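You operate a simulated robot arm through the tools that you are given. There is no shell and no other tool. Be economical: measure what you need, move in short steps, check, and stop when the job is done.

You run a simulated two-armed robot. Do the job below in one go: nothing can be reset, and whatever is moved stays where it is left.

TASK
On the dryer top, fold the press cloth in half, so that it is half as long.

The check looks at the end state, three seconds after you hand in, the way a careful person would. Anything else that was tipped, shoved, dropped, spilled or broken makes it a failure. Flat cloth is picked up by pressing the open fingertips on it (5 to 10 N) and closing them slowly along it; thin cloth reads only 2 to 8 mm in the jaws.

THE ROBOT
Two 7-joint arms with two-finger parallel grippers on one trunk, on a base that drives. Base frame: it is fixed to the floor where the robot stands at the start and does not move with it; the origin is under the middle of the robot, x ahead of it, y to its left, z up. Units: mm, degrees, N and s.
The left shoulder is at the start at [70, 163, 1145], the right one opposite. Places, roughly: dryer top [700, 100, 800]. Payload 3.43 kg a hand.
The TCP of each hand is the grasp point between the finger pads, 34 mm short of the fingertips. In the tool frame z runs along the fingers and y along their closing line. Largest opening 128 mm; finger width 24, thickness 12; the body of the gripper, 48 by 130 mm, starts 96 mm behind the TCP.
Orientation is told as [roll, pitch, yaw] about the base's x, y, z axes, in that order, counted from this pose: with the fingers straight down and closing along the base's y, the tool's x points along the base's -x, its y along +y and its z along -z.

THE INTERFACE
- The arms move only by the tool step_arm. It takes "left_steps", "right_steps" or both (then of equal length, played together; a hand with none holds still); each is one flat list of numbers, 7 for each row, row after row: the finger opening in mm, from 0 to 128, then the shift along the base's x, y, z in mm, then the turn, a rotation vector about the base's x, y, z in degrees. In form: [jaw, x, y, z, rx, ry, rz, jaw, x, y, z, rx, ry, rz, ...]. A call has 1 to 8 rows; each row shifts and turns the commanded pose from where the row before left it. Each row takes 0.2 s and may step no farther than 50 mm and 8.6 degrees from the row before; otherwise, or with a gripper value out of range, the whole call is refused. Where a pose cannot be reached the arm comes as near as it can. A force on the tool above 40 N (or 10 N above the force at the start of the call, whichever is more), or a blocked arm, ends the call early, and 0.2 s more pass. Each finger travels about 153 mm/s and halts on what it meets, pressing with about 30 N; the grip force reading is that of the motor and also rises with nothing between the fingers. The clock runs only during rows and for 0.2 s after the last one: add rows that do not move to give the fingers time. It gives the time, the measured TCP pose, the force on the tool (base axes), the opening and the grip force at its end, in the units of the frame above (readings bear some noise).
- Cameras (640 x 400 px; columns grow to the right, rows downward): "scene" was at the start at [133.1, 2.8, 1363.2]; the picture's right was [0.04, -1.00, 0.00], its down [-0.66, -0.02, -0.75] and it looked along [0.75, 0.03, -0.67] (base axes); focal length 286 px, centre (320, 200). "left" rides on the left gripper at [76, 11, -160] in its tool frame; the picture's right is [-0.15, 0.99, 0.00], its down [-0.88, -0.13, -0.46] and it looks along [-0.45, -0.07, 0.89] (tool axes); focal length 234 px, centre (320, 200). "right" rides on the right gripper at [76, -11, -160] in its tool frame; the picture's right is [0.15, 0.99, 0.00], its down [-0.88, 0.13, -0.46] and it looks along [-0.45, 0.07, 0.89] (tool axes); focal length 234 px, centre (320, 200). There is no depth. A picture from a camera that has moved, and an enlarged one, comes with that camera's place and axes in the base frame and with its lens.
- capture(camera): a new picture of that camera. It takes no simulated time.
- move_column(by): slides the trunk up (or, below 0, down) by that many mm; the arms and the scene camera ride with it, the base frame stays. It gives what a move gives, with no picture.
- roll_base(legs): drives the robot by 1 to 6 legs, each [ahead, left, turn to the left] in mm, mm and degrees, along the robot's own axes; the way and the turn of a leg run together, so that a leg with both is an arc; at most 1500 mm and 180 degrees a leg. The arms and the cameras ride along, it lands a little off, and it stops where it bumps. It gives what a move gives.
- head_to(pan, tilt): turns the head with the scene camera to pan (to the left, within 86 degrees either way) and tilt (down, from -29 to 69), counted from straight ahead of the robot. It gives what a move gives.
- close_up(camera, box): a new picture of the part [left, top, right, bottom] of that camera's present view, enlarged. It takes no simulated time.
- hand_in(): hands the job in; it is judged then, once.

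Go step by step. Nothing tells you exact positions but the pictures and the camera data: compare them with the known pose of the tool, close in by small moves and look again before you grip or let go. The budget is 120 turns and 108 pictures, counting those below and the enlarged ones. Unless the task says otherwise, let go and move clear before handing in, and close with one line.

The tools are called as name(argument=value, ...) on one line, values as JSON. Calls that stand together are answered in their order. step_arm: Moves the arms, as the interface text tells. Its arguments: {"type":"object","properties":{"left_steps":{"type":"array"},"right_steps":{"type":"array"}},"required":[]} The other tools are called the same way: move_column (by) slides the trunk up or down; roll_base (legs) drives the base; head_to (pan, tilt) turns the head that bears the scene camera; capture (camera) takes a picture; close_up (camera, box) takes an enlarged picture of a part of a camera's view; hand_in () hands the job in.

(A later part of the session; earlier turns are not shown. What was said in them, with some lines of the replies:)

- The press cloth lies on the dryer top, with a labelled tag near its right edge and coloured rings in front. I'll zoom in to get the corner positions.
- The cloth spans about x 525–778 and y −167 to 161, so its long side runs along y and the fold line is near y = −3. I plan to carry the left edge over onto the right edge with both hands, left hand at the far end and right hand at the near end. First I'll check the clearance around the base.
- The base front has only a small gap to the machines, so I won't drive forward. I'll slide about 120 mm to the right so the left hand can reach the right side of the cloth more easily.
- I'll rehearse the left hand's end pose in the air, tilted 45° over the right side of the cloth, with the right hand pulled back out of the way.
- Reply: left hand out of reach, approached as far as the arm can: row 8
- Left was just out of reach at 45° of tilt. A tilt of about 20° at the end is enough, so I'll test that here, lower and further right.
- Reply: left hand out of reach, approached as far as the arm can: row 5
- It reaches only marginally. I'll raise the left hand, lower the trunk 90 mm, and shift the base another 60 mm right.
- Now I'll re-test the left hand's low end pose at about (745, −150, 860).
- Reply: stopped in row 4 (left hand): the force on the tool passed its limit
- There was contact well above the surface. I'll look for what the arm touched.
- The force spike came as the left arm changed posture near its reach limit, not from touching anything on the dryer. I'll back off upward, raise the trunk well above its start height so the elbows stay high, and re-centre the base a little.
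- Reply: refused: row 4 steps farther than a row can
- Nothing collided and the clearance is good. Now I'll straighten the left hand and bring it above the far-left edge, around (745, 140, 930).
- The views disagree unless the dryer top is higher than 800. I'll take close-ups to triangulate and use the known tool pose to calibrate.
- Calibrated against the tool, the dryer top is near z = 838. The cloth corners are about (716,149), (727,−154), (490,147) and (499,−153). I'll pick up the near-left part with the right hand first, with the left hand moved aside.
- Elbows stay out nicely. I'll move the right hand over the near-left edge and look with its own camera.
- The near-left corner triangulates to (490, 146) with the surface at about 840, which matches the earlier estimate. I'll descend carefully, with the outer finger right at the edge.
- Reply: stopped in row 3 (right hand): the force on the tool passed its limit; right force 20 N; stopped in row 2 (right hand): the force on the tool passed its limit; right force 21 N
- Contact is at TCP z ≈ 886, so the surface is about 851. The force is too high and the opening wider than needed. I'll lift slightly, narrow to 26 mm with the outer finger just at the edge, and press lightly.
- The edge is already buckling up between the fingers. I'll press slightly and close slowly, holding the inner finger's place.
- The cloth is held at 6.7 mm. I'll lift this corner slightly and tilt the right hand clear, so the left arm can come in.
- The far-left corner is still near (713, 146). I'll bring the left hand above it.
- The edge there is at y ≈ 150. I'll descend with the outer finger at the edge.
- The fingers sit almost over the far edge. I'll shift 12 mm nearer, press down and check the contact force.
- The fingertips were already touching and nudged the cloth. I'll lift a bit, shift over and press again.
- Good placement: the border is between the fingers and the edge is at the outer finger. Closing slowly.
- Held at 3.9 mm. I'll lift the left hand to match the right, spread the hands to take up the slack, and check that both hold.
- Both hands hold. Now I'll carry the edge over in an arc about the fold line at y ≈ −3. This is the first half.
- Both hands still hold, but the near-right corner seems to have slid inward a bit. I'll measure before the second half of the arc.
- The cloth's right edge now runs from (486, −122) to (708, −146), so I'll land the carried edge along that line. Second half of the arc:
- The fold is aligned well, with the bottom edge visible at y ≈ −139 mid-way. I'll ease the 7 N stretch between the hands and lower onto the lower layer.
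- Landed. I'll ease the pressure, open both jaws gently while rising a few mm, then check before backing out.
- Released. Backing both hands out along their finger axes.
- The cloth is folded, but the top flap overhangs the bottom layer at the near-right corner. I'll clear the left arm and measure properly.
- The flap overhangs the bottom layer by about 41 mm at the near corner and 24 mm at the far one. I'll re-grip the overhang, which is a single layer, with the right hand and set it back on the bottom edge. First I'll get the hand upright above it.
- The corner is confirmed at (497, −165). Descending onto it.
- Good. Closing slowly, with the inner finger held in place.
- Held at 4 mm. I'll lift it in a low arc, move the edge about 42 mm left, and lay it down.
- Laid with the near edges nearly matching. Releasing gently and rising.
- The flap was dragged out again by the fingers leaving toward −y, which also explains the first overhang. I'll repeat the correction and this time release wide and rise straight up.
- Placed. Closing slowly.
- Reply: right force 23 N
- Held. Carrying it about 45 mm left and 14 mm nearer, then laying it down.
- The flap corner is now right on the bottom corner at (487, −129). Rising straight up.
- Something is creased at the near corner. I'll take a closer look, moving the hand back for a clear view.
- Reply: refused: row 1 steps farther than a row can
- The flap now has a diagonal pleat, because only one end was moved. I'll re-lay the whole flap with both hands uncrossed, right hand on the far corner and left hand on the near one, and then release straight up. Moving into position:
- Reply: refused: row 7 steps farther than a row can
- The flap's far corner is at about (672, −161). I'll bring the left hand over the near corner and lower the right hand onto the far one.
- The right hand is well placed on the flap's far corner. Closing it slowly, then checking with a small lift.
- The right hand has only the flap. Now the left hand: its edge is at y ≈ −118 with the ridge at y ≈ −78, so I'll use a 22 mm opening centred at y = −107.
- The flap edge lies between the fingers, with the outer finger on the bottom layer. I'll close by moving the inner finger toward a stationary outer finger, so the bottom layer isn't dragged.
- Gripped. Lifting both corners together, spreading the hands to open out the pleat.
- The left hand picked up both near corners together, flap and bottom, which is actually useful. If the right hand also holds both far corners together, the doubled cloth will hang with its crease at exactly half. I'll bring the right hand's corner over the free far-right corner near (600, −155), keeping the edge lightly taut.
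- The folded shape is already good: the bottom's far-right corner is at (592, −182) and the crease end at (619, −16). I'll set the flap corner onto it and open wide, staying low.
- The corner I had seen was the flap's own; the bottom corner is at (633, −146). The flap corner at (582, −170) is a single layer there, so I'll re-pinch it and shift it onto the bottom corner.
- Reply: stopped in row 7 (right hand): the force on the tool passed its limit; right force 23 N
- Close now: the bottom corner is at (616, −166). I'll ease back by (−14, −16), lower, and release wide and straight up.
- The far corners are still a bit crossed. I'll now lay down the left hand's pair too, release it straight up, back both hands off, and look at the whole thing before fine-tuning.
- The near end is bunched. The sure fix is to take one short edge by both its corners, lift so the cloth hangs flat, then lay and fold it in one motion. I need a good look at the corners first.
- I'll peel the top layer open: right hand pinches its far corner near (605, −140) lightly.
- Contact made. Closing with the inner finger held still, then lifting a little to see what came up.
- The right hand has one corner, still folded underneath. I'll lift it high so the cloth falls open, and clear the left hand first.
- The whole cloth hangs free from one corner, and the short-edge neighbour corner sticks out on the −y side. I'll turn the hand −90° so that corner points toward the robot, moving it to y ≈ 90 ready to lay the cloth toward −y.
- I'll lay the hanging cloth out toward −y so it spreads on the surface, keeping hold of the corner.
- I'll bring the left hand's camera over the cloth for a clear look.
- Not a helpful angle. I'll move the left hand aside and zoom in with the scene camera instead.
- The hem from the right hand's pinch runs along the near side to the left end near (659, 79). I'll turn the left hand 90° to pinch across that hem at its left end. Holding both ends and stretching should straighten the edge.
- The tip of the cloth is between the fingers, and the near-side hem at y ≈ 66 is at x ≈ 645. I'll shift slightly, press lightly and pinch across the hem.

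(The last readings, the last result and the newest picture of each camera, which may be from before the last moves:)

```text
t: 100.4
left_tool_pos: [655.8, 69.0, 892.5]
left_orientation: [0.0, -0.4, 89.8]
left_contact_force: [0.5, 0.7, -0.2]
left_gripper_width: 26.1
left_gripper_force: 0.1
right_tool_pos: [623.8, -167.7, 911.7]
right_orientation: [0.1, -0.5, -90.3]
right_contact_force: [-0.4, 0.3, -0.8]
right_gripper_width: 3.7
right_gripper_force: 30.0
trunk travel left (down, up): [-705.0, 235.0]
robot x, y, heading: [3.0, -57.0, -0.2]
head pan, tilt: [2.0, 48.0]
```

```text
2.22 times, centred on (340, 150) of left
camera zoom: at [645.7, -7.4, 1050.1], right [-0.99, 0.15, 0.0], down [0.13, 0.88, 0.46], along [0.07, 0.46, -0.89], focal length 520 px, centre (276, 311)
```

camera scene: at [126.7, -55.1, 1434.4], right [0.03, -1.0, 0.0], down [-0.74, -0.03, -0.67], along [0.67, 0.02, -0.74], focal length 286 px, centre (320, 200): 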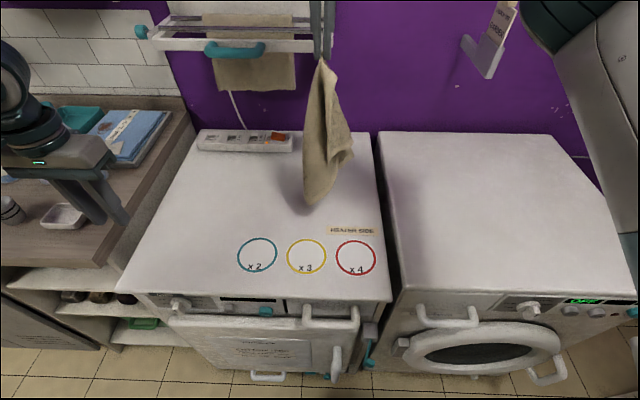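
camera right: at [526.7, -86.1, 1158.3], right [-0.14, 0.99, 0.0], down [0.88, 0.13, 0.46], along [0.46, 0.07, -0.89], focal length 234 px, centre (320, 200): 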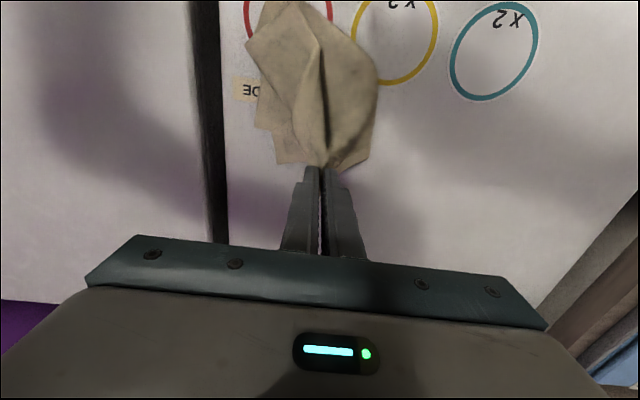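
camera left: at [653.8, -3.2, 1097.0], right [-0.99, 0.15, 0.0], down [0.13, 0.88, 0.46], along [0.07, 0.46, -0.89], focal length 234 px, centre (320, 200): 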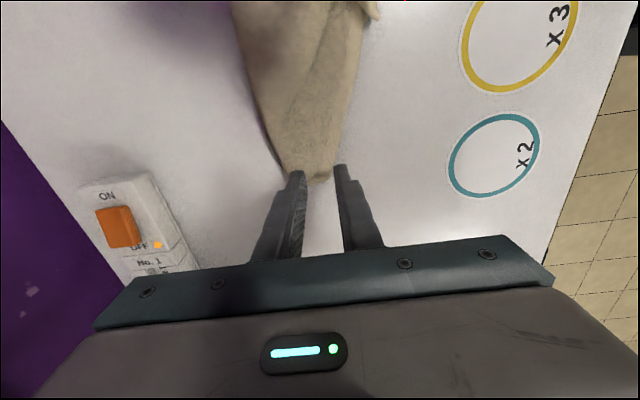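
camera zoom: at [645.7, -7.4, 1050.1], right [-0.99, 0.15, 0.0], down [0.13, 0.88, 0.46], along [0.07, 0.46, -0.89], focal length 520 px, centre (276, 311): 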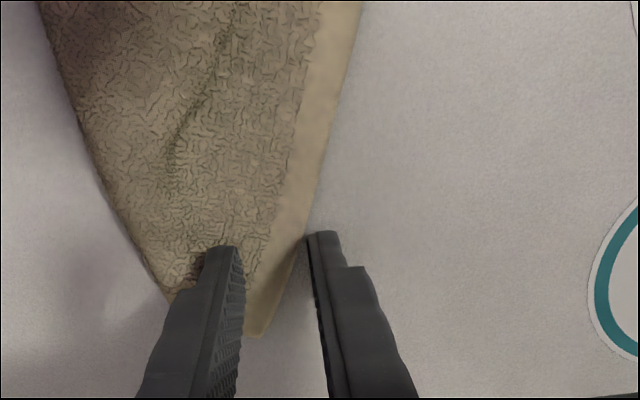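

Now I understand the shape: the cloth is already folded in half, with the crease along the far rim from (669, 96) to (713, −133). Only its near, open side is rumpled. I'll lay the right hand's corner near its proper place (about 570, −160), release straight up and retreat, then pull the other corners straight.

step_arm(right_steps=[0, -15, 3, -5, 0, 0, 0, 0, -15, 3, -5, 0, 0, 0, 0, -15, 2, -8, 0, 0, 0, 4, 0, 0, 0, 0, 0, 0, 14, 0, 0, 1, 0, 0, 0, 26, 0, 0, 2, 0, 0, 0, 36, 0, 0, 2, 0, 0, 0, 36, 0, 0, 15, 0, 0, 0], left_steps=[26, 0, 0, 20, 0, 0, 0, 26, 0, 0, 25, 0, 0, -8, 26, 0, 0, 15, 0, 0, -8.2, 26, 0, 0, 0, 0, 0, -8.2, 26, 0, 0, 0, 0, 0, -8.2, 26, 0, 0, 0, 0, 0, -8.2, 26, 0, 0, 0, 0, 0, -8.2, 26, 0, 0, 0, 0, 0, -8.2])

step_arm(right_steps=[36, 0, 0, 40, 0, 0, 0, 36, 0, 0, 40, 0, 0, 0, 36, 0, -45, 0, 0, 0, 0, 36, 0, -45, 0, 0, 0, 0, 36, 0, -45, 0, 0, 0, 0], left_steps=[40, 0, 15, 0, 0, 0, -8.2, 40, -5, 20, 0, 0, 0, -8.2, 40, -5, 20, 0, 0, 0, -8.2, 40, -5, 20, 0, 0, 0, -8.2, 40, 0, 20, 0, 0, 0, 0])

close_up(camera="scene", box=[255, 145, 395, 245])

```text
t: 102.2
left_tool_pos: [657.2, 70.3, 951.0]
left_orientation: [0.1, -0.3, 32.4]
left_contact_force: [0.6, -0.2, -0.4]
left_gripper_width: 26.1
left_gripper_force: 0.0
right_tool_pos: [578.2, -160.3, 913.8]
right_orientation: [0.0, -0.6, -90.2]
right_contact_force: [0.4, 0.2, 0.1]
right_gripper_width: 35.9
right_gripper_force: 0.0
trunk travel left (down, up): [-705.0, 235.0]
robot x, y, heading: [1.5, -58.1, -0.2]
head pan, tilt: [2.0, 48.0]
```

```text
t: 103.4
left_tool_pos: [641.0, 164.3, 951.7]
left_orientation: [0.0, -0.2, -0.3]
left_contact_force: [-0.1, -0.4, 0.4]
left_gripper_width: 39.8
left_gripper_force: 0.1
right_tool_pos: [578.6, -295.9, 994.8]
right_orientation: [-0.1, -0.5, -90.1]
right_contact_force: [-1.0, -0.2, 0.3]
right_gripper_width: 36.1
right_gripper_force: 0.1
trunk travel left (down, up): [-705.0, 235.0]
robot x, y, heading: [-0.7, -58.3, -0.2]
head pan, tilt: [2.0, 48.0]
```

```text
4.00 times, centred on (325, 195) of scene
camera zoom: at [127.4, -57.5, 1434.4], right [0.03, -1.0, 0.0], down [-0.74, -0.02, -0.67], along [0.67, 0.02, -0.74], focal length 1146 px, centre (300, 220)
```

zoom: 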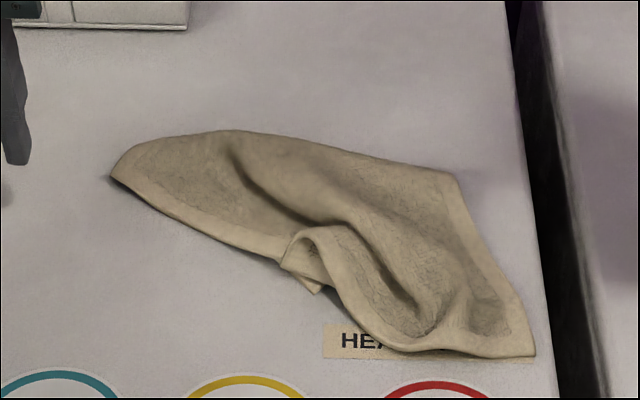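

Very good: it's a half-fold with the crease at the far side, and the far half-edge is straight at 152 mm. Only the near-left corners, near (612, −32) and (587, −53), need pulling out to about (538, 54). I'll bring the left hand there.

step_arm(left_steps=[44, -8, -41, 0, 0, 0, 0, 44, -8, -41, 0, 0, 0, 0, 44, -8, -41, 0, 0, 0, 0, 44, -8, -41, -10, 0, 0, 0, 44, -9, -40, -15, 0, 0, 0, 44, 0, 0, 0, 0, 0, 0])

close_up(camera="left", box=[200, 60, 440, 240])

```text
t: 104.8
left_tool_pos: [600.1, -39.6, 927.3]
left_orientation: [0.0, -0.3, -0.2]
left_contact_force: [0.3, 0.1, 0.3]
left_gripper_width: 43.9
left_gripper_force: 0.2
right_tool_pos: [578.8, -294.2, 993.1]
right_orientation: [0.0, -0.6, -90.1]
right_contact_force: [-0.5, 0.2, -1.1]
right_gripper_width: 35.9
right_gripper_force: 0.0
trunk travel left (down, up): [-705.0, 235.0]
robot x, y, heading: [1.2, -61.6, 0.0]
head pan, tilt: [2.0, 48.0]
```

```text
2.22 times, centred on (320, 150) of left
camera zoom: at [524.3, -27.9, 1085.2], right [0.15, 0.99, 0.0], down [0.88, -0.13, 0.46], along [0.46, -0.07, -0.89], focal length 520 px, centre (320, 311)
```

zoom: 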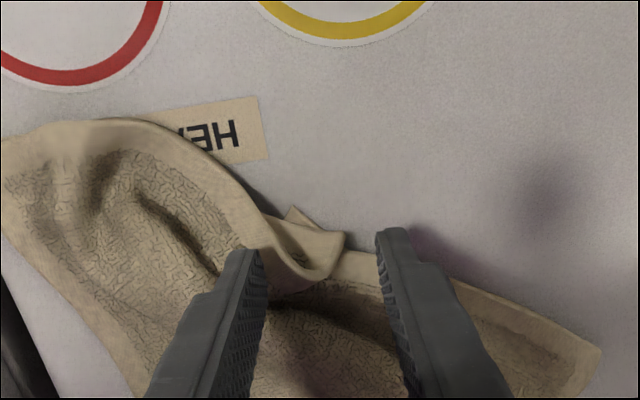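

Both corner tips lie between the fingers. I'll descend, gather them together, and pull gently toward the near left.

step_arm(left_steps=[42, -3, 4, -15, 0, 0, 0, 42, 0, 0, -14, 0, 0, 0, 42, 0, 0, -6, 0, 0, 0, 42, 0, 0, -3, 0, 0, 0, 42, 0, 0, 0, 0, 0, 0])

step_arm(left_steps=[36, 0, 0, 0, 0, 0, 0, 30, 0, 0, 0, 0, 0, 0, 24, 0, 0, 0, 0, 0, 0, 18, 0, 0, 0, 0, 0, 0, 12, 0, 0, 0, 0, 0, 0, 6, 0, 0, 0, 0, 0, 0, 0, 0, 0, 0, 0, 0, 0, 0, 0, 0, 0, 0, 0, 0])

close_up(camera="left", box=[200, 60, 440, 240])

```text
t: 106.0
left_tool_pos: [596.2, -36.0, 891.2]
left_orientation: [-0.1, -0.5, -0.2]
left_contact_force: [2.9, 0.7, 20.5]
left_gripper_width: 41.7
left_gripper_force: 0.0
right_tool_pos: [577.6, -295.1, 993.2]
right_orientation: [0.0, -0.6, -90.2]
right_contact_force: [-0.7, -0.4, 0.2]
right_gripper_width: 35.9
right_gripper_force: 0.0
trunk travel left (down, up): [-705.0, 235.0]
robot x, y, heading: [1.3, -57.6, -0.3]
head pan, tilt: [2.0, 48.0]
```

```text
t: 107.8
left_tool_pos: [593.6, -36.7, 890.6]
left_orientation: [-0.1, -0.4, -0.2]
left_contact_force: [-1.4, -5.6, 27.7]
left_gripper_width: 4.8
left_gripper_force: 29.7
right_tool_pos: [577.2, -296.3, 993.3]
right_orientation: [0.1, -0.6, -90.2]
right_contact_force: [0.0, -0.2, -0.3]
right_gripper_width: 36.1
right_gripper_force: 0.2
trunk travel left (down, up): [-705.0, 235.0]
robot x, y, heading: [2.3, -56.4, -0.0]
head pan, tilt: [2.0, 48.0]
```

```text
2.22 times, centred on (320, 150) of left
camera zoom: at [518.6, -25.4, 1049.0], right [0.15, 0.99, 0.0], down [0.88, -0.13, 0.46], along [0.46, -0.07, -0.89], focal length 520 px, centre (320, 311)
```

zoom: 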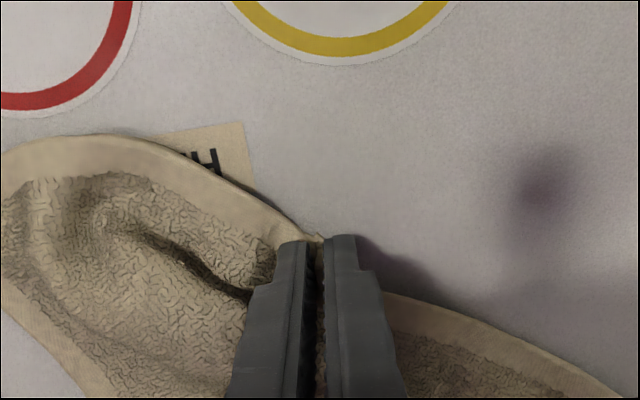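

Gripped together. Pulling them out toward (545, 48) with a slight lift, then checking.

step_arm(left_steps=[0, -2, 3, 12, 0, 0, 0, 0, -9, 16, 3, 0, 0, 0, 0, -9, 16, 0, 0, 0, 0, 0, -9, 16, 0, 0, 0, 0, 0, -9, 16, 0, 0, 0, 0, 0, -8, 13, 0, 0, 0, 0, 0, 0, 0, 0, 0, 0, 0])

close_up(camera="scene", box=[255, 145, 395, 245])

```text
t: 109.4
left_tool_pos: [551.0, 44.3, 902.4]
left_orientation: [0.1, -0.3, -0.2]
left_contact_force: [-0.6, -0.8, -0.1]
left_gripper_width: 4.4
left_gripper_force: 29.8
right_tool_pos: [579.8, -295.1, 992.8]
right_orientation: [0.0, -0.6, -90.2]
right_contact_force: [-0.7, 0.0, -0.5]
right_gripper_width: 36.2
right_gripper_force: 0.1
trunk travel left (down, up): [-705.0, 235.0]
robot x, y, heading: [0.6, -58.2, -0.1]
head pan, tilt: [2.0, 48.0]
```

```text
4.00 times, centred on (325, 195) of scene
camera zoom: at [128.3, -57.0, 1434.3], right [0.03, -1.0, 0.0], down [-0.74, -0.02, -0.67], along [0.67, 0.02, -0.74], focal length 1146 px, centre (300, 220)
```

zoom: 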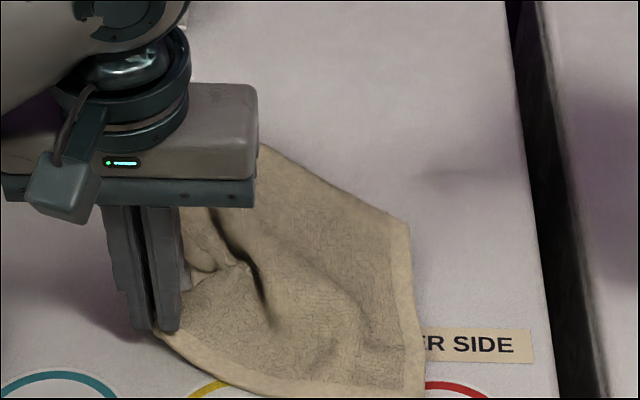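

The edge came out straight. Laying it down, releasing wide, and rising straight up to see the result.

step_arm(left_steps=[0, 0, 0, -6, 0, 0, 0, 4, 0, 0, 0, 0, 0, 0, 14, 0, 0, 0, 0, 0, 0, 26, 0, 0, 2, 0, 0, 0, 40, 0, 0, 3, 0, 0, 0, 40, 0, 0, 15, 0, 0, 0, 40, 0, 0, 40, 0, 0, 0, 40, 0, 0, 40, 0, 0, 0])

step_arm(left_steps=[40, 0, 48, 0, 0, 0, 0, 40, 0, 48, 0, 0, 0, 0, 40, 0, 48, 0, 0, 0, 0, 40, 0, 48, 0, 0, 0, 0])

close_up(camera="scene", box=[240, 150, 390, 260])

```text
t: 111.2
left_tool_pos: [551.3, 44.8, 998.3]
left_orientation: [0.0, -0.3, -0.2]
left_contact_force: [-0.1, 0.5, 0.1]
left_gripper_width: 39.8
left_gripper_force: 0.2
right_tool_pos: [579.0, -295.9, 992.6]
right_orientation: [0.0, -0.6, -90.2]
right_contact_force: [0.2, -0.2, 0.0]
right_gripper_width: 36.0
right_gripper_force: 0.1
trunk travel left (down, up): [-705.0, 235.0]
robot x, y, heading: [1.5, -57.7, -0.2]
head pan, tilt: [2.0, 48.0]
```

```text
t: 112.2
left_tool_pos: [550.9, 237.7, 997.9]
left_orientation: [-0.1, -0.5, -0.3]
left_contact_force: [0.9, 0.2, 0.1]
left_gripper_width: 40.2
left_gripper_force: 0.2
right_tool_pos: [578.5, -293.3, 993.2]
right_orientation: [0.2, -0.7, -90.3]
right_contact_force: [-0.7, -0.1, -0.1]
right_gripper_width: 36.0
right_gripper_force: 0.1
trunk travel left (down, up): [-705.0, 235.0]
robot x, y, heading: [-3.6, -58.8, -0.5]
head pan, tilt: [2.0, 48.0]
```

```text
3.64 times, centred on (315, 205) of scene
camera zoom: at [127.1, -54.4, 1434.4], right [0.03, -1.0, 0.0], down [-0.74, -0.03, -0.67], along [0.67, 0.02, -0.74], focal length 1042 px, centre (338, 182)
```

zoom: 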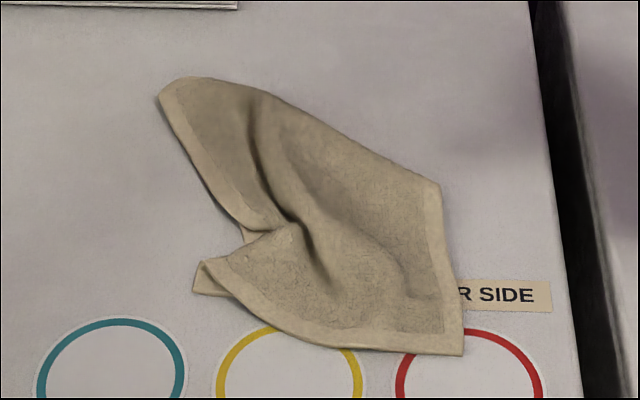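

Nearly there: the open edge is sheared about 60 mm along the crease relative to a square fold. I'll anchor the crease's right end with the right hand's closed fingertips and pull the near-left corner pair toward (590, 160), gripping it from both sides with the left hand turned 90°.

step_arm(left_steps=[50, 1, -24, 0, 0, 0, 8.5, 50, 1, -24, 0, 0, 0, 8.5, 50, 1, -24, 0, 0, 0, 8.5, 50, 1, -24, 0, 0, 0, 8.5, 50, 2, -24, 0, 0, 0, 8.5, 50, 2, -24, 0, 0, 0, 8.5, 50, 2, -24, 0, 0, 0, 8.5, 50, 2, -22, 0, 0, 0, 8.5], right_steps=[0, 9, 24, 0, 0, 0, 0, 0, 9, 24, 0, 0, 0, 0, 0, 9, 24, 0, 0, 0, 0, 0, 9, 24, 0, 0, 0, 0, 0, 8, 24, 0, 0, 0, 0, 0, 8, 24, -20, 0, 0, 0, 0, 8, 24, -25, 0, 0, 0, 0, 6, 22, -25, 0, 0, 0])

step_arm(left_steps=[50, 0, 0, -20, 0, 0, 8, 50, 0, 0, -20, 0, 0, 8, 50, 0, 0, -20, 0, 0, 6, 50, 0, 0, 0, 0, 0, 0], right_steps=[0, 0, 0, -15, 0, 0, 0, 0, 0, 0, -8, 0, 0, 0, 0, 0, 0, -3, 0, 0, 0, 0, 0, 0, 0, 0, 0, 0])

capture(camera="left")

```text
t: 114.0
left_tool_pos: [564.4, 45.7, 997.9]
left_orientation: [0.1, -0.2, 67.9]
left_contact_force: [0.1, 0.1, 0.6]
left_gripper_width: 50.1
left_gripper_force: 0.2
right_tool_pos: [644.9, -104.6, 923.2]
right_orientation: [-0.1, -0.6, -90.2]
right_contact_force: [-0.2, 0.9, 0.7]
right_gripper_width: 0.0
right_gripper_force: 30.1
trunk travel left (down, up): [-705.0, 235.0]
robot x, y, heading: [-0.6, -57.8, -0.2]
head pan, tilt: [2.0, 48.0]
```

```text
t: 115.0
left_tool_pos: [564.2, 46.4, 937.7]
left_orientation: [0.1, -0.3, 90.0]
left_contact_force: [-0.2, -0.3, 0.4]
left_gripper_width: 50.1
left_gripper_force: 0.0
right_tool_pos: [643.4, -104.1, 896.7]
right_orientation: [0.0, -0.6, -90.1]
right_contact_force: [-0.3, 0.0, 0.7]
right_gripper_width: 0.0
right_gripper_force: 29.8
trunk travel left (down, up): [-705.0, 235.0]
robot x, y, heading: [-1.7, -58.9, 0.1]
head pan, tilt: [2.0, 48.0]
```

```text
9 pictures are left
camera left: at [552.5, -31.3, 1095.7], right [-0.99, 0.15, 0.0], down [0.13, 0.88, 0.46], along [0.07, 0.46, -0.89], focal length 234 px, centre (320, 200)
```

left: 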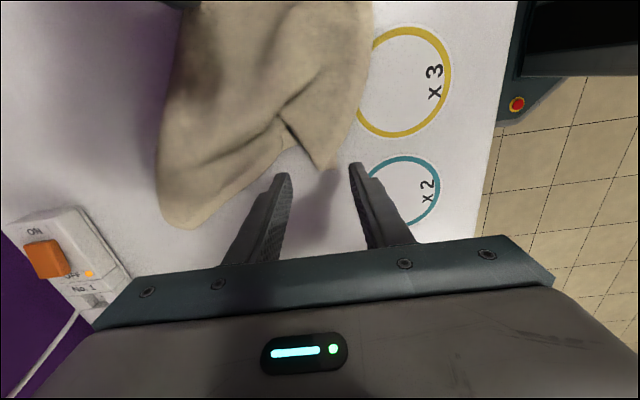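

The corner tip is right between the fingers. Left descends and closes on it; right presses its anchor.

step_arm(left_steps=[50, 0, -3, -20, 0, 0, 0, 50, 0, 0, -20, 0, 0, 0, 50, 0, 0, -6, 0, 0, 0, 50, 0, 0, -2, 0, 0, 0, 50, 0, 0, 0, 0, 0, 0], right_steps=[0, 0, 0, -3, 0, 0, 0, 0, 0, 0, -2, 0, 0, 0, 0, 0, 0, -1, 0, 0, 0, 0, 0, 0, 0, 0, 0, 0, 0, 0, 0, 0, 0, 0, 0])

step_arm(left_steps=[42, 0, 0, 0, 0, 0, 0, 34, 0, 0, 0, 0, 0, 0, 26, 0, 0, 0, 0, 0, 0, 18, 0, 0, 0, 0, 0, 0, 12, 0, 0, 0, 0, 0, 0, 6, 0, 0, 0, 0, 0, 0, 0, 0, 0, 0, 0, 0, 0, 0, 0, 0, 0, 0, 0, 0])

```text
t: 116.2
left_tool_pos: [562.6, 41.8, 888.3]
left_orientation: [0.0, -0.5, 89.8]
left_contact_force: [-0.2, 0.0, 0.2]
left_gripper_width: 49.9
left_gripper_force: 0.2
right_tool_pos: [644.0, -104.9, 891.7]
right_orientation: [0.1, -0.6, -90.1]
right_contact_force: [0.0, -0.1, 0.9]
right_gripper_width: 0.1
right_gripper_force: 29.8
trunk travel left (down, up): [-705.0, 235.0]
robot x, y, heading: [4.6, -62.0, 0.0]
head pan, tilt: [2.0, 48.0]
```

```text
t: 118.0
left_tool_pos: [562.5, 42.5, 889.7]
left_orientation: [0.0, -0.4, 89.8]
left_contact_force: [0.5, 0.2, 1.2]
left_gripper_width: 4.7
left_gripper_force: 29.1
right_tool_pos: [644.3, -106.1, 889.8]
right_orientation: [0.1, -0.5, -90.2]
right_contact_force: [-0.9, 0.4, 1.5]
right_gripper_width: 0.4
right_gripper_force: 30.7
trunk travel left (down, up): [-705.0, 235.0]
robot x, y, heading: [-1.3, -61.6, -0.1]
head pan, tilt: [2.0, 48.0]
```

Left holds 4.7 mm. I'll press the right anchor a little more and pull the pair out toward (588, 150).

step_arm(left_steps=[0, 0, 0, 6, 0, 0, 0, 0, 4, 15, 2, 0, 0, 0, 0, 4, 18, 0, 0, 0, 0, 0, 4, 18, 0, 0, 0, 0, 0, 4, 18, 0, 0, 0, 0, 0, 4, 18, 0, 0, 0, 0, 0, 0, 0, 0, 0, 0, 0], right_steps=[0, 0, 0, -2, 0, 0, 0, 0, 0, 0, -1, 0, 0, 0, 0, 0, 0, 0, 0, 0, 0, 0, 0, 0, 0, 0, 0, 0, 0, 0, 0, 0, 0, 0, 0, 0, 0, 0, 0, 0, 0, 0, 0, 0, 0, 0, 0, 0, 0])

close_up(camera="scene", box=[230, 150, 390, 260])

```text
t: 119.6
left_tool_pos: [584.0, 130.8, 898.3]
left_orientation: [-0.1, -0.2, 89.8]
left_contact_force: [0.0, -1.0, 0.1]
left_gripper_width: 4.5
left_gripper_force: 29.9
right_tool_pos: [643.6, -106.6, 888.8]
right_orientation: [0.1, -0.5, -90.2]
right_contact_force: [1.6, 0.8, 8.6]
right_gripper_width: 0.2
right_gripper_force: 29.8
trunk travel left (down, up): [-705.0, 235.0]
robot x, y, heading: [-0.4, -59.6, -0.1]
head pan, tilt: [2.0, 48.0]
```

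```text
3.64 times, centred on (310, 205) of scene
camera zoom: at [127.5, -56.8, 1434.4], right [0.03, -1.0, 0.0], down [-0.74, -0.02, -0.67], along [0.67, 0.02, -0.74], focal length 1042 px, centre (356, 182)
```

zoom: 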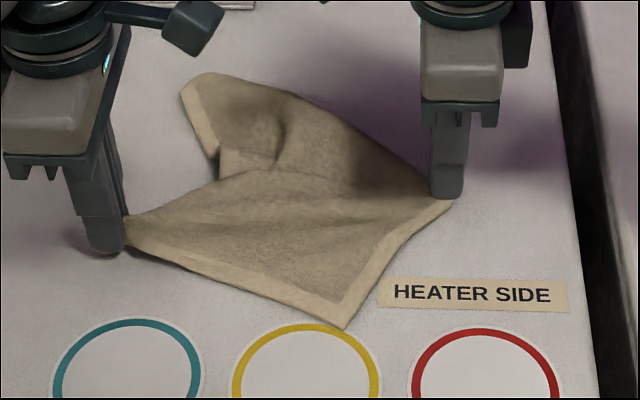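

The open edge is nearly square now. There's still slack in the left half-edge, so I'll pull the pair a bit further out, set it down, release straight up and clear both hands to view.

step_arm(left_steps=[0, -7, 10, 0, 0, 0, 0, 0, -7, 10, 0, 0, 0, 0, 0, -7, 9, -4, 0, 0, 0, 0, 0, 0, -4, 0, 0, 0, 0, 0, 0, 0, 0, 0, 0])

step_arm(left_steps=[5, 0, 0, 0, 0, 0, 0, 15, 0, 0, 0, 0, 0, 0, 28, 0, 0, 2, 0, 0, 0, 44, 0, 0, 3, 0, 0, 0, 44, 0, 0, 20, 0, 0, 0, 44, 0, 0, 40, 0, 0, 0, 44, 0, 40, 20, 0, 0, 0, 44, 0, 48, 0, 0, 0, 0], right_steps=[0, 0, 0, 0, 0, 0, 0, 0, 0, 0, 0, 0, 0, 0, 0, 0, 0, 0, 0, 0, 0, 0, 0, 0, 10, 0, 0, 0, 0, 0, 0, 40, 0, 0, 0, 0, 0, 0, 40, 0, 0, 0, 0, 0, -45, 10, 0, 0, 0, 0, 0, -48, 0, 0, 0, 0])

close_up(camera="scene", box=[230, 150, 390, 260])

```text
t: 120.8
left_tool_pos: [561.8, 158.4, 889.5]
left_orientation: [-0.1, -0.3, 89.8]
left_contact_force: [2.8, -5.4, 0.9]
left_gripper_width: 4.5
left_gripper_force: 29.7
right_tool_pos: [643.0, -104.4, 888.9]
right_orientation: [0.0, -0.6, -90.2]
right_contact_force: [-2.0, 5.9, 8.8]
right_gripper_width: 0.0
right_gripper_force: 30.1
trunk travel left (down, up): [-705.0, 235.0]
robot x, y, heading: [-0.2, -57.5, -0.1]
head pan, tilt: [2.0, 48.0]
```

```text
t: 122.6
left_tool_pos: [561.2, 245.7, 976.8]
left_orientation: [-0.1, -0.3, 89.7]
left_contact_force: [-0.6, 1.0, 0.9]
left_gripper_width: 43.8
left_gripper_force: 0.0
right_tool_pos: [644.7, -197.5, 988.3]
right_orientation: [0.1, -0.6, -90.1]
right_contact_force: [-0.5, -1.3, 0.2]
right_gripper_width: 0.0
right_gripper_force: 30.1
trunk travel left (down, up): [-705.0, 235.0]
robot x, y, heading: [-1.5, -59.3, -0.1]
head pan, tilt: [2.0, 48.0]
```

```text
3.64 times, centred on (310, 205) of scene
camera zoom: at [127.0, -56.7, 1434.4], right [0.03, -1.0, 0.0], down [-0.74, -0.02, -0.67], along [0.67, 0.02, -0.74], focal length 1042 px, centre (356, 182)
```

zoom: 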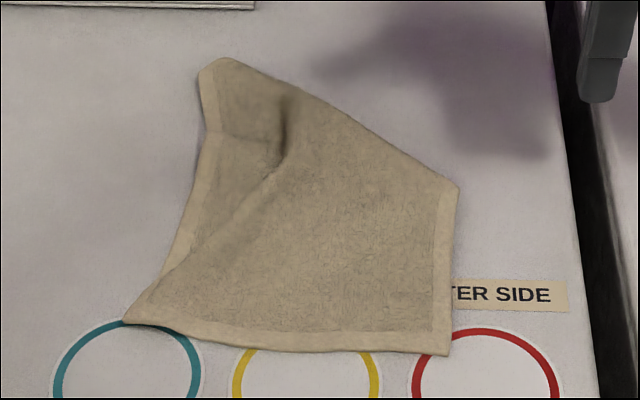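

Much flatter, but the crease looks slanted, with too long a left side. I need one closer look at the far-left tip to see how the lower layer lies.

close_up(camera="scene", box=[270, 160, 360, 220])

```text
6.67 times, centred on (315, 190) of scene
camera zoom: at [127.0, -56.7, 1434.4], right [0.03, -1.0, 0.0], down [-0.74, -0.02, -0.67], along [0.67, 0.02, -0.74], focal length 1910 px, centre (353, 267)
```

zoom: 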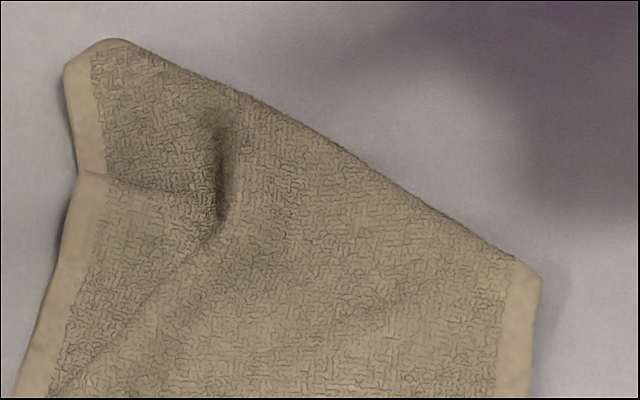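

The upper layer's near edge is a clean short edge, about (518, 112) to (500, −103), with both its corners exposed. I'll lift that edge with both hands closing along x so the cloth hangs flat, then lay and fold it in one motion. First I'll turn the left hand so its camera faces outward and doesn't meet the right one.

step_arm(left_steps=[26, 0, 0, 0, 0, 0, -8.5, 26, 0, 0, 0, 0, 0, -8.5, 26, 0, 0, 0, 0, 0, -8.5, 26, 0, 0, 0, 0, 0, -8.5, 26, 0, 0, 0, 0, 0, -8.5, 26, 0, 0, 0, 0, 0, -8.5, 26, 0, 0, 0, 0, 0, -8.5, 26, 0, 0, 0, 0, 0, -8.5])

step_arm(left_steps=[26, 0, 0, 0, 0, 0, -8.5, 26, 0, 0, 0, 0, 0, -8.5, 26, 0, 0, 0, 0, 0, -8.5, 26, 0, 0, 0, 0, 0, -8.5, 26, 0, 0, 0, 0, 0, -8.5, 26, 0, 0, 0, 0, 0, -8.5, 26, 0, 0, 0, 0, 0, -8.5, 26, 0, 0, 0, 0, 0, -8.5])

step_arm(left_steps=[26, 0, 0, 0, 0, 0, -8.5, 26, 0, 0, 0, 0, 0, -8.5, 26, 0, 0, 0, 0, 0, -8.5, 26, 0, 0, 0, 0, 0, -8.5, 26, 0, 0, 0, 0, 0, -8.5, 26, 0, 0, 0, 0, 0, 0])

```text
t: 124.4
left_tool_pos: [563.2, 247.7, 974.2]
left_orientation: [0.0, -0.3, 21.5]
left_contact_force: [-0.1, -0.3, -1.0]
left_gripper_width: 26.1
left_gripper_force: 0.1
right_tool_pos: [644.8, -196.9, 987.6]
right_orientation: [-0.1, -0.6, -90.2]
right_contact_force: [0.1, -0.5, 0.0]
right_gripper_width: 0.0
right_gripper_force: 30.1
trunk travel left (down, up): [-705.0, 235.0]
robot x, y, heading: [-0.4, -53.1, -0.3]
head pan, tilt: [2.0, 48.0]
```

```text
t: 126.2
left_tool_pos: [562.2, 247.5, 974.1]
left_orientation: [-0.1, -0.5, -46.4]
left_contact_force: [0.2, 0.5, -0.5]
left_gripper_width: 25.9
left_gripper_force: 0.1
right_tool_pos: [645.3, -197.5, 987.9]
right_orientation: [0.0, -0.6, -90.2]
right_contact_force: [-1.2, -0.5, -0.3]
right_gripper_width: 0.0
right_gripper_force: 30.3
trunk travel left (down, up): [-705.0, 235.0]
robot x, y, heading: [-1.0, -57.4, -0.1]
head pan, tilt: [2.0, 48.0]
```

```text
t: 127.6
left_tool_pos: [563.3, 247.0, 974.1]
left_orientation: [0.0, -0.3, -88.8]
left_contact_force: [0.2, 0.6, 0.3]
left_gripper_width: 26.2
left_gripper_force: 0.0
right_tool_pos: [645.2, -196.8, 986.8]
right_orientation: [0.0, -0.6, -90.2]
right_contact_force: [0.5, 1.1, 0.1]
right_gripper_width: 0.2
right_gripper_force: 29.9
trunk travel left (down, up): [-705.0, 235.0]
robot x, y, heading: [4.2, -62.2, -0.1]
head pan, tilt: [2.0, 48.0]
```

That works. Bringing both hands over the near edge.

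step_arm(left_steps=[26, -7, -30, -9, 0, 0, 0, 26, -7, -30, -9, 0, 0, 0, 26, -7, -30, -10, 0, 0, 0, 26, -7, -30, -10, 0, 0, 0, 26, -7, -30, -10, 0, 0, 0, 26, 0, 0, 0, 0, 0, 0], right_steps=[26, -26.6, 22.2, -12, 0, 0, 0, 26, -26.6, 22.2, -12, 0, 0, 0, 26, -26.6, 22.2, -12, 0, 0, 0, 26, -26.6, 22.2, -12, 0, 0, 0, 26, -26.6, 22.2, -13, 0, 0, 0, 26, 0, 0, 0, 0, 0, 0])

capture(camera="right")

```text
t: 129.0
left_tool_pos: [526.1, 95.5, 925.9]
left_orientation: [0.0, -0.4, -88.6]
left_contact_force: [-0.7, 0.9, -0.4]
left_gripper_width: 26.1
left_gripper_force: 0.0
right_tool_pos: [511.8, -85.9, 927.1]
right_orientation: [0.2, -0.7, -90.2]
right_contact_force: [-0.9, 0.2, -0.1]
right_gripper_width: 25.9
right_gripper_force: 0.1
trunk travel left (down, up): [-705.0, 235.0]
robot x, y, heading: [-1.2, -61.6, -0.2]
head pan, tilt: [2.0, 48.0]
```

```text
5 pictures are left
camera right: at [500.2, -8.4, 1085.3], right [0.99, 0.14, 0.0], down [0.13, -0.88, 0.47], along [0.07, -0.46, -0.89], focal length 234 px, centre (320, 200)
```

right: 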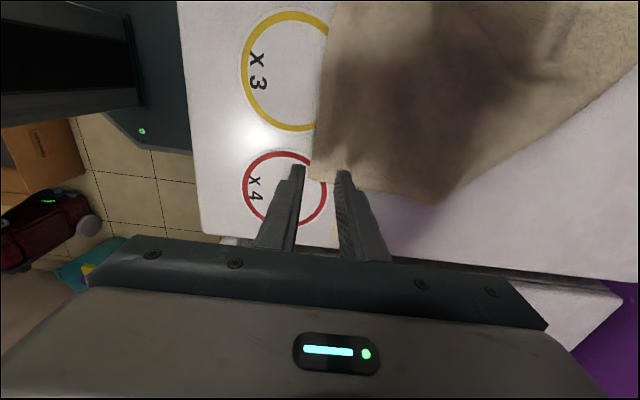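

FL's corner is at (506, −103), so the right hand needs only 3 mm. Descending both to light contact.

step_arm(left_steps=[26, 2, 0, -20, 0, 0, 0, 26, 0, 0, -12, 0, 0, 0, 26, 0, 0, -4, 0, 0, 0, 26, 0, 0, -2, 0, 0, 0, 26, 0, 0, 0, 0, 0, 0], right_steps=[26, 3, 0, -20, 0, 0, 0, 26, 0, 0, -12, 0, 0, 0, 26, 0, 0, -4, 0, 0, 0, 26, 0, 0, -2, 0, 0, 0, 26, 0, 0, 0, 0, 0, 0])

```text
t: 130.2
left_tool_pos: [528.9, 96.9, 888.6]
left_orientation: [0.0, -0.4, -88.8]
left_contact_force: [-0.7, 0.0, 1.6]
left_gripper_width: 26.1
left_gripper_force: 0.0
right_tool_pos: [514.5, -87.5, 889.0]
right_orientation: [0.0, -0.6, -90.2]
right_contact_force: [-0.2, -0.1, 0.0]
right_gripper_width: 25.9
right_gripper_force: 0.1
trunk travel left (down, up): [-705.0, 235.0]
robot x, y, heading: [-3.1, -58.7, 0.3]
head pan, tilt: [2.0, 48.0]
```

step_arm(left_steps=[26, 0, 0, -1, 0, 0, 0, 26, 0, 0, -1, 0, 0, 0, 26, 0, 0, 0, 0, 0, 0], right_steps=[26, 0, 0, -2, 0, 0, 0, 26, 0, 0, -1, 0, 0, 0, 26, 0, 0, 0, 0, 0, 0])

```text
t: 131.0
left_tool_pos: [528.1, 96.9, 887.4]
left_orientation: [0.1, -0.5, -88.6]
left_contact_force: [0.7, -2.1, 6.5]
left_gripper_width: 25.9
left_gripper_force: 0.0
right_tool_pos: [513.6, -87.4, 887.7]
right_orientation: [0.1, -0.4, -90.2]
right_contact_force: [-0.3, 1.7, 8.1]
right_gripper_width: 26.5
right_gripper_force: 0.3
trunk travel left (down, up): [-705.0, 235.0]
robot x, y, heading: [0.7, -59.9, -0.1]
head pan, tilt: [2.0, 48.0]
```

Both are at light contact, 6.5 and 8 N. Closing slowly with the inner fingers held still.

step_arm(left_steps=[22, 2, 0, 0, 0, 0, 0, 18, 2, 0, 0, 0, 0, 0, 14, 2, 0, 0, 0, 0, 0, 10, 2, 0, 0, 0, 0, 0, 6, 2, 0, 0, 0, 0, 0, 2, 1, 0, 0, 0, 0, 0, 0, 0, 0, 0, 0, 0, 0, 0, 0, 0, 0, 0, 0, 0], right_steps=[22, 2, 0, 0, 0, 0, 0, 18, 2, 0, 0, 0, 0, 0, 14, 2, 0, 0, 0, 0, 0, 10, 2, 0, 0, 0, 0, 0, 6, 2, 0, 0, 0, 0, 0, 2, 1, 0, 0, 0, 0, 0, 0, 0, 0, 0, 0, 0, 0, 0, 0, 0, 0, 0, 0, 0])

```text
t: 132.8
left_tool_pos: [539.4, 96.7, 887.4]
left_orientation: [0.1, -0.3, -88.7]
left_contact_force: [-0.9, -0.4, 4.3]
left_gripper_width: 3.9
left_gripper_force: 29.7
right_tool_pos: [524.2, -87.0, 887.2]
right_orientation: [0.1, -0.5, -90.3]
right_contact_force: [-2.0, 0.2, 9.5]
right_gripper_width: 4.2
right_gripper_force: 30.7
trunk travel left (down, up): [-705.0, 235.0]
robot x, y, heading: [1.5, -59.7, -0.0]
head pan, tilt: [2.0, 48.0]
```

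Both are held at about 4 mm. Lifting straight up so the cloth hangs from its short edge.

step_arm(left_steps=[0, 0, 0, 25, 0, 0, 0, 0, -1, 0, 38, 0, 0, 0, 0, -1, 0, 40, 0, 0, 0, 0, -1, 0, 40, 0, 0, 0, 0, -1, 0, 40, 0, 0, 0, 0, -1, 0, 40, 0, 0, 0, 0, -1, 0, 40, 0, 0, 0, 0, -1, 0, 40, 0, 0, 0], right_steps=[0, 0, 0, 25, 0, 0, 0, 0, 1, 0, 38, 0, 0, 0, 0, 1, 0, 40, 0, 0, 0, 0, 1, 0, 40, 0, 0, 0, 0, 1, 0, 40, 0, 0, 0, 0, 1, 0, 40, 0, 0, 0, 0, 1, 0, 40, 0, 0, 0, 0, 2, 0, 40, 0, 0, 0])

step_arm(left_steps=[0, 0, 0, 0, 0, 0, 0, 0, 0, 0, 0, 0, 0, 0, 0, 0, 0, 0, 0, 0, 0, 0, 0, 0, 0, 0, 0, 0, 0, 0, 0, 0, 0, 0, 0])

capture(camera="scene")

```text
t: 134.6
left_tool_pos: [532.3, 97.3, 1190.5]
left_orientation: [-0.1, -0.3, -88.7]
left_contact_force: [-0.5, -1.1, -0.2]
left_gripper_width: 3.9
left_gripper_force: 30.2
right_tool_pos: [531.9, -86.7, 1189.7]
right_orientation: [0.1, -0.7, -90.2]
right_contact_force: [-0.3, -0.1, -0.9]
right_gripper_width: 4.0
right_gripper_force: 30.1
trunk travel left (down, up): [-705.0, 235.0]
robot x, y, heading: [1.5, -62.5, -0.1]
head pan, tilt: [2.0, 48.0]
```

```text
t: 135.8
left_tool_pos: [534.5, 96.5, 1189.6]
left_orientation: [0.0, -0.3, -88.7]
left_contact_force: [-0.1, -0.8, -0.3]
left_gripper_width: 3.8
left_gripper_force: 30.2
right_tool_pos: [531.9, -87.7, 1188.4]
right_orientation: [0.0, -0.6, -90.2]
right_contact_force: [0.1, 1.0, -0.1]
right_gripper_width: 3.9
right_gripper_force: 29.9
trunk travel left (down, up): [-705.0, 235.0]
robot x, y, heading: [2.9, -55.6, -0.1]
head pan, tilt: [2.0, 48.0]
```

```text
4 pictures are left
camera scene: at [128.3, -56.5, 1434.3], right [0.03, -1.0, 0.0], down [-0.74, -0.03, -0.67], along [0.67, 0.02, -0.74], focal length 286 px, centre (320, 200)
```

scene: 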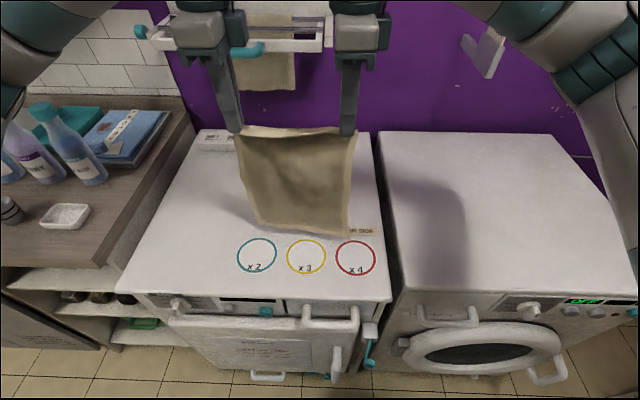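

It hangs perfectly flat from both corners, about 230 mm wide with the bottom edge just above the surface. Now I'll touch down the free edge and lay the first half by moving away and down together.

step_arm(left_steps=[0, 0, 0, -25, 0, 0, 0, 0, 10, 0, -13, 0, 0, 0, 0, 13, 0, -13, 0, 0, 0, 0, 13, 0, -13, 0, 0, 0, 0, 13, 0, -13, 0, 0, 0, 0, 13, 0, -13, 0, 0, 0, 0, 13, 0, -13, 0, 0, 0, 0, 13, 0, -13, 0, 0, 0], right_steps=[0, 0, 0, -25, 0, 0, 0, 0, 12, 0, -13, 0, 0, 0, 0, 13, 0, -13, 0, 0, 0, 0, 13, 0, -13, 0, 0, 0, 0, 13, 0, -13, 0, 0, 0, 0, 13, 0, -13, 0, 0, 0, 0, 13, 0, -13, 0, 0, 0, 0, 13, 0, -13, 0, 0, 0])

step_arm(left_steps=[0, 12, 0, -12, 0, 0, 0, 0, 12, 0, -12, 0, 0, 0, 0, 12, 0, -12, 0, 0, 0, 0, 12, 0, -12, 0, 0, 0, 0, 12, 0, -10, 0, 0, 0, 0, 0, 0, 0, 0, 0, 0], right_steps=[0, 12, 0, -12, 0, 0, 0, 0, 12, 0, -12, 0, 0, 0, 0, 12, 0, -12, 0, 0, 0, 0, 12, 0, -12, 0, 0, 0, 0, 12, 0, -10, 0, 0, 0, 0, 0, 0, 0, 0, 0, 0])

close_up(camera="scene", box=[200, 80, 420, 270])

```text
t: 137.6
left_tool_pos: [621.8, 96.4, 1074.4]
left_orientation: [0.0, -0.3, -88.7]
left_contact_force: [-0.2, 0.4, -0.9]
left_gripper_width: 4.0
left_gripper_force: 29.8
right_tool_pos: [624.8, -85.9, 1073.0]
right_orientation: [-0.1, -0.6, -90.1]
right_contact_force: [0.8, 0.1, -0.4]
right_gripper_width: 3.9
right_gripper_force: 30.1
trunk travel left (down, up): [-705.0, 235.0]
robot x, y, heading: [-0.7, -59.8, 0.1]
head pan, tilt: [2.0, 48.0]
```

```text
t: 139.0
left_tool_pos: [679.9, 97.7, 1015.8]
left_orientation: [0.0, -0.3, -88.8]
left_contact_force: [-0.3, -0.3, 0.2]
left_gripper_width: 3.8
left_gripper_force: 29.8
right_tool_pos: [684.3, -86.9, 1015.1]
right_orientation: [0.0, -0.6, -90.2]
right_contact_force: [-0.9, -0.2, 0.2]
right_gripper_width: 4.1
right_gripper_force: 29.6
trunk travel left (down, up): [-705.0, 235.0]
robot x, y, heading: [-0.1, -61.6, -0.0]
head pan, tilt: [2.0, 48.0]
```

```text
2.11 times, centred on (310, 175) of scene
camera zoom: at [127.7, -56.6, 1434.3], right [0.03, -1.0, 0.0], down [-0.74, -0.02, -0.67], along [0.67, 0.02, -0.74], focal length 603 px, centre (341, 253)
```

zoom: 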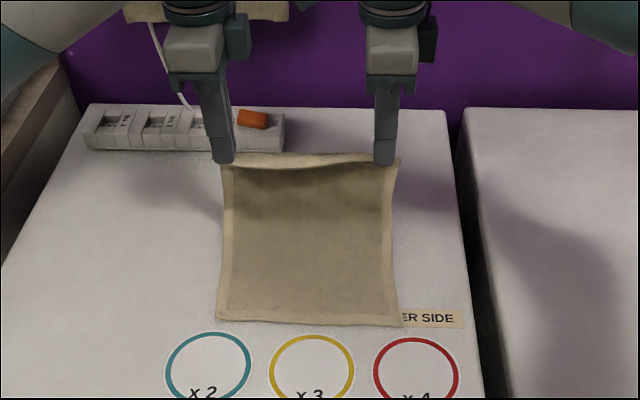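

Excellent: the first half lies flat with its front edge at x ≈ 541. Now I'll bring the held edge back over in an arc and land it on that edge.

step_arm(left_steps=[0, -25, -2, -6, 0, 0, 0, 0, -27, -2, -12, 0, 0, 0, 0, -25, -2, -18, 0, 0, 0, 0, -21, -1, -24, 0, 0, 0, 0, -15, -1, -28, 0, 0, 0, 0, -7, 0, -22, 0, 0, 0, 0, -1, 0, -10, 0, 0, 0, 0, 0, 0, 0, 0, 0, 0], right_steps=[0, -29, -2, -6, 0, 0, 0, 0, -27, -2, -12, 0, 0, 0, 0, -25, -2, -18, 0, 0, 0, 0, -22, -1, -24, 0, 0, 0, 0, -16, -1, -28, 0, 0, 0, 0, -8, 0, -22, 0, 0, 0, 0, -1, 0, -10, 0, 0, 0, 0, 0, 0, 0, 0, 0, 0])

```text
t: 140.8
left_tool_pos: [559.9, 88.7, 896.5]
left_orientation: [0.1, -0.3, -88.8]
left_contact_force: [0.0, 0.2, 3.4]
left_gripper_width: 3.7
left_gripper_force: 30.0
right_tool_pos: [554.9, -96.4, 895.3]
right_orientation: [0.0, -0.6, -90.2]
right_contact_force: [-0.5, -0.3, -0.3]
right_gripper_width: 4.0
right_gripper_force: 30.0
trunk travel left (down, up): [-705.0, 235.0]
robot x, y, heading: [1.0, -56.4, 0.0]
head pan, tilt: [2.0, 48.0]
```

Landed. One look before letting go.

close_up(camera="scene", box=[230, 130, 400, 260])

```text
3.08 times, centred on (315, 195) of scene
camera zoom: at [127.8, -56.6, 1434.3], right [0.03, -1.0, 0.0], down [-0.74, -0.03, -0.67], along [0.67, 0.02, -0.74], focal length 882 px, centre (335, 215)
```

zoom: 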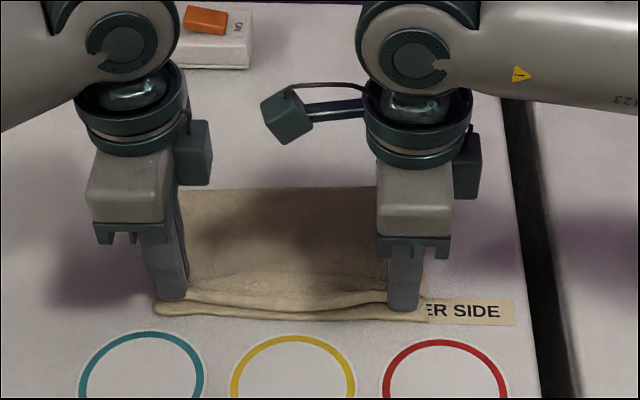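

Edges are aligned. Opening wide in place, then straight up.

step_arm(left_steps=[5, 0, 0, -1, 0, 0, 0, 12, 0, 0, 0, 0, 0, 0, 20, 0, 0, 1, 0, 0, 0, 30, 0, 0, 2, 0, 0, 0, 40, 0, 0, 3, 0, 0, 0, 40, 0, 0, 10, 0, 0, 0, 40, 0, 0, 30, 0, 0, 0, 40, 0, 0, 45, 0, 0, 0], right_steps=[5, 0, 0, -3, 0, 0, 0, 12, 0, 0, 0, 0, 0, 0, 20, 0, 0, 1, 0, 0, 0, 30, 0, 0, 2, 0, 0, 0, 40, 0, 0, 3, 0, 0, 0, 40, 0, 0, 10, 0, 0, 0, 40, 0, 0, 30, 0, 0, 0, 40, 0, 0, 45, 0, 0, 0])

step_arm(left_steps=[40, 0, 0, 45, 0, 0, 0, 40, 0, 40, 20, 0, 0, 0, 40, 0, 48, 0, 0, 0, 0, 40, 0, 48, 0, 0, 0, 0, 40, 0, 30, 0, 0, 0, 0], right_steps=[40, 0, 0, 45, 0, 0, 0, 40, 0, -40, 20, 0, 0, 0, 40, 0, -48, 0, 0, 0, 0, 40, 0, -48, 0, 0, 0, 0, 40, 0, -30, 0, 0, 0, 0])

close_up(camera="scene", box=[230, 130, 400, 260])

```text
t: 142.6
left_tool_pos: [560.9, 88.5, 986.6]
left_orientation: [0.1, -0.3, -88.6]
left_contact_force: [0.5, -0.1, 0.2]
left_gripper_width: 39.9
left_gripper_force: 0.1
right_tool_pos: [555.8, -96.1, 984.2]
right_orientation: [0.0, -0.6, -90.2]
right_contact_force: [-0.6, 0.3, 0.4]
right_gripper_width: 39.9
right_gripper_force: 0.1
trunk travel left (down, up): [-705.0, 235.0]
robot x, y, heading: [2.8, -61.5, 0.0]
head pan, tilt: [2.0, 48.0]
```

```text
t: 143.8
left_tool_pos: [560.2, 255.4, 1050.7]
left_orientation: [0.0, -0.4, -88.7]
left_contact_force: [0.2, -0.4, 0.6]
left_gripper_width: 39.8
left_gripper_force: 0.0
right_tool_pos: [555.9, -260.0, 1048.0]
right_orientation: [-0.1, -0.5, -90.1]
right_contact_force: [-0.2, 0.0, -0.4]
right_gripper_width: 39.8
right_gripper_force: 0.1
trunk travel left (down, up): [-705.0, 235.0]
robot x, y, heading: [0.8, -59.0, -0.2]
head pan, tilt: [2.0, 48.0]
```

```text
3.08 times, centred on (315, 195) of scene
camera zoom: at [127.7, -56.7, 1434.4], right [0.03, -1.0, 0.0], down [-0.74, -0.02, -0.67], along [0.67, 0.02, -0.74], focal length 882 px, centre (335, 215)
```

zoom: 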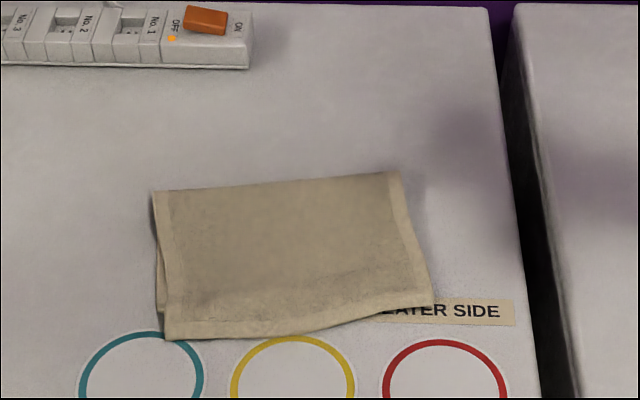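

The press cloth lies on the dryer top folded in half: the folded piece is about 153 mm long against the original 300 mm. The top layer overhangs the lower one by about 30 mm at its near-left corner. I'm leaving that, because a further correction would be nearly blind with one picture left. Both hands are clear and the other items on the dryer are where they were.

hand_in()

```text
The job is handed in.
```

I folded the press cloth in half on the dryer top and handed the job in; it's about 153 mm long instead of 300 mm, with the top layer overhanging by roughly 30 mm at the near-left corner.
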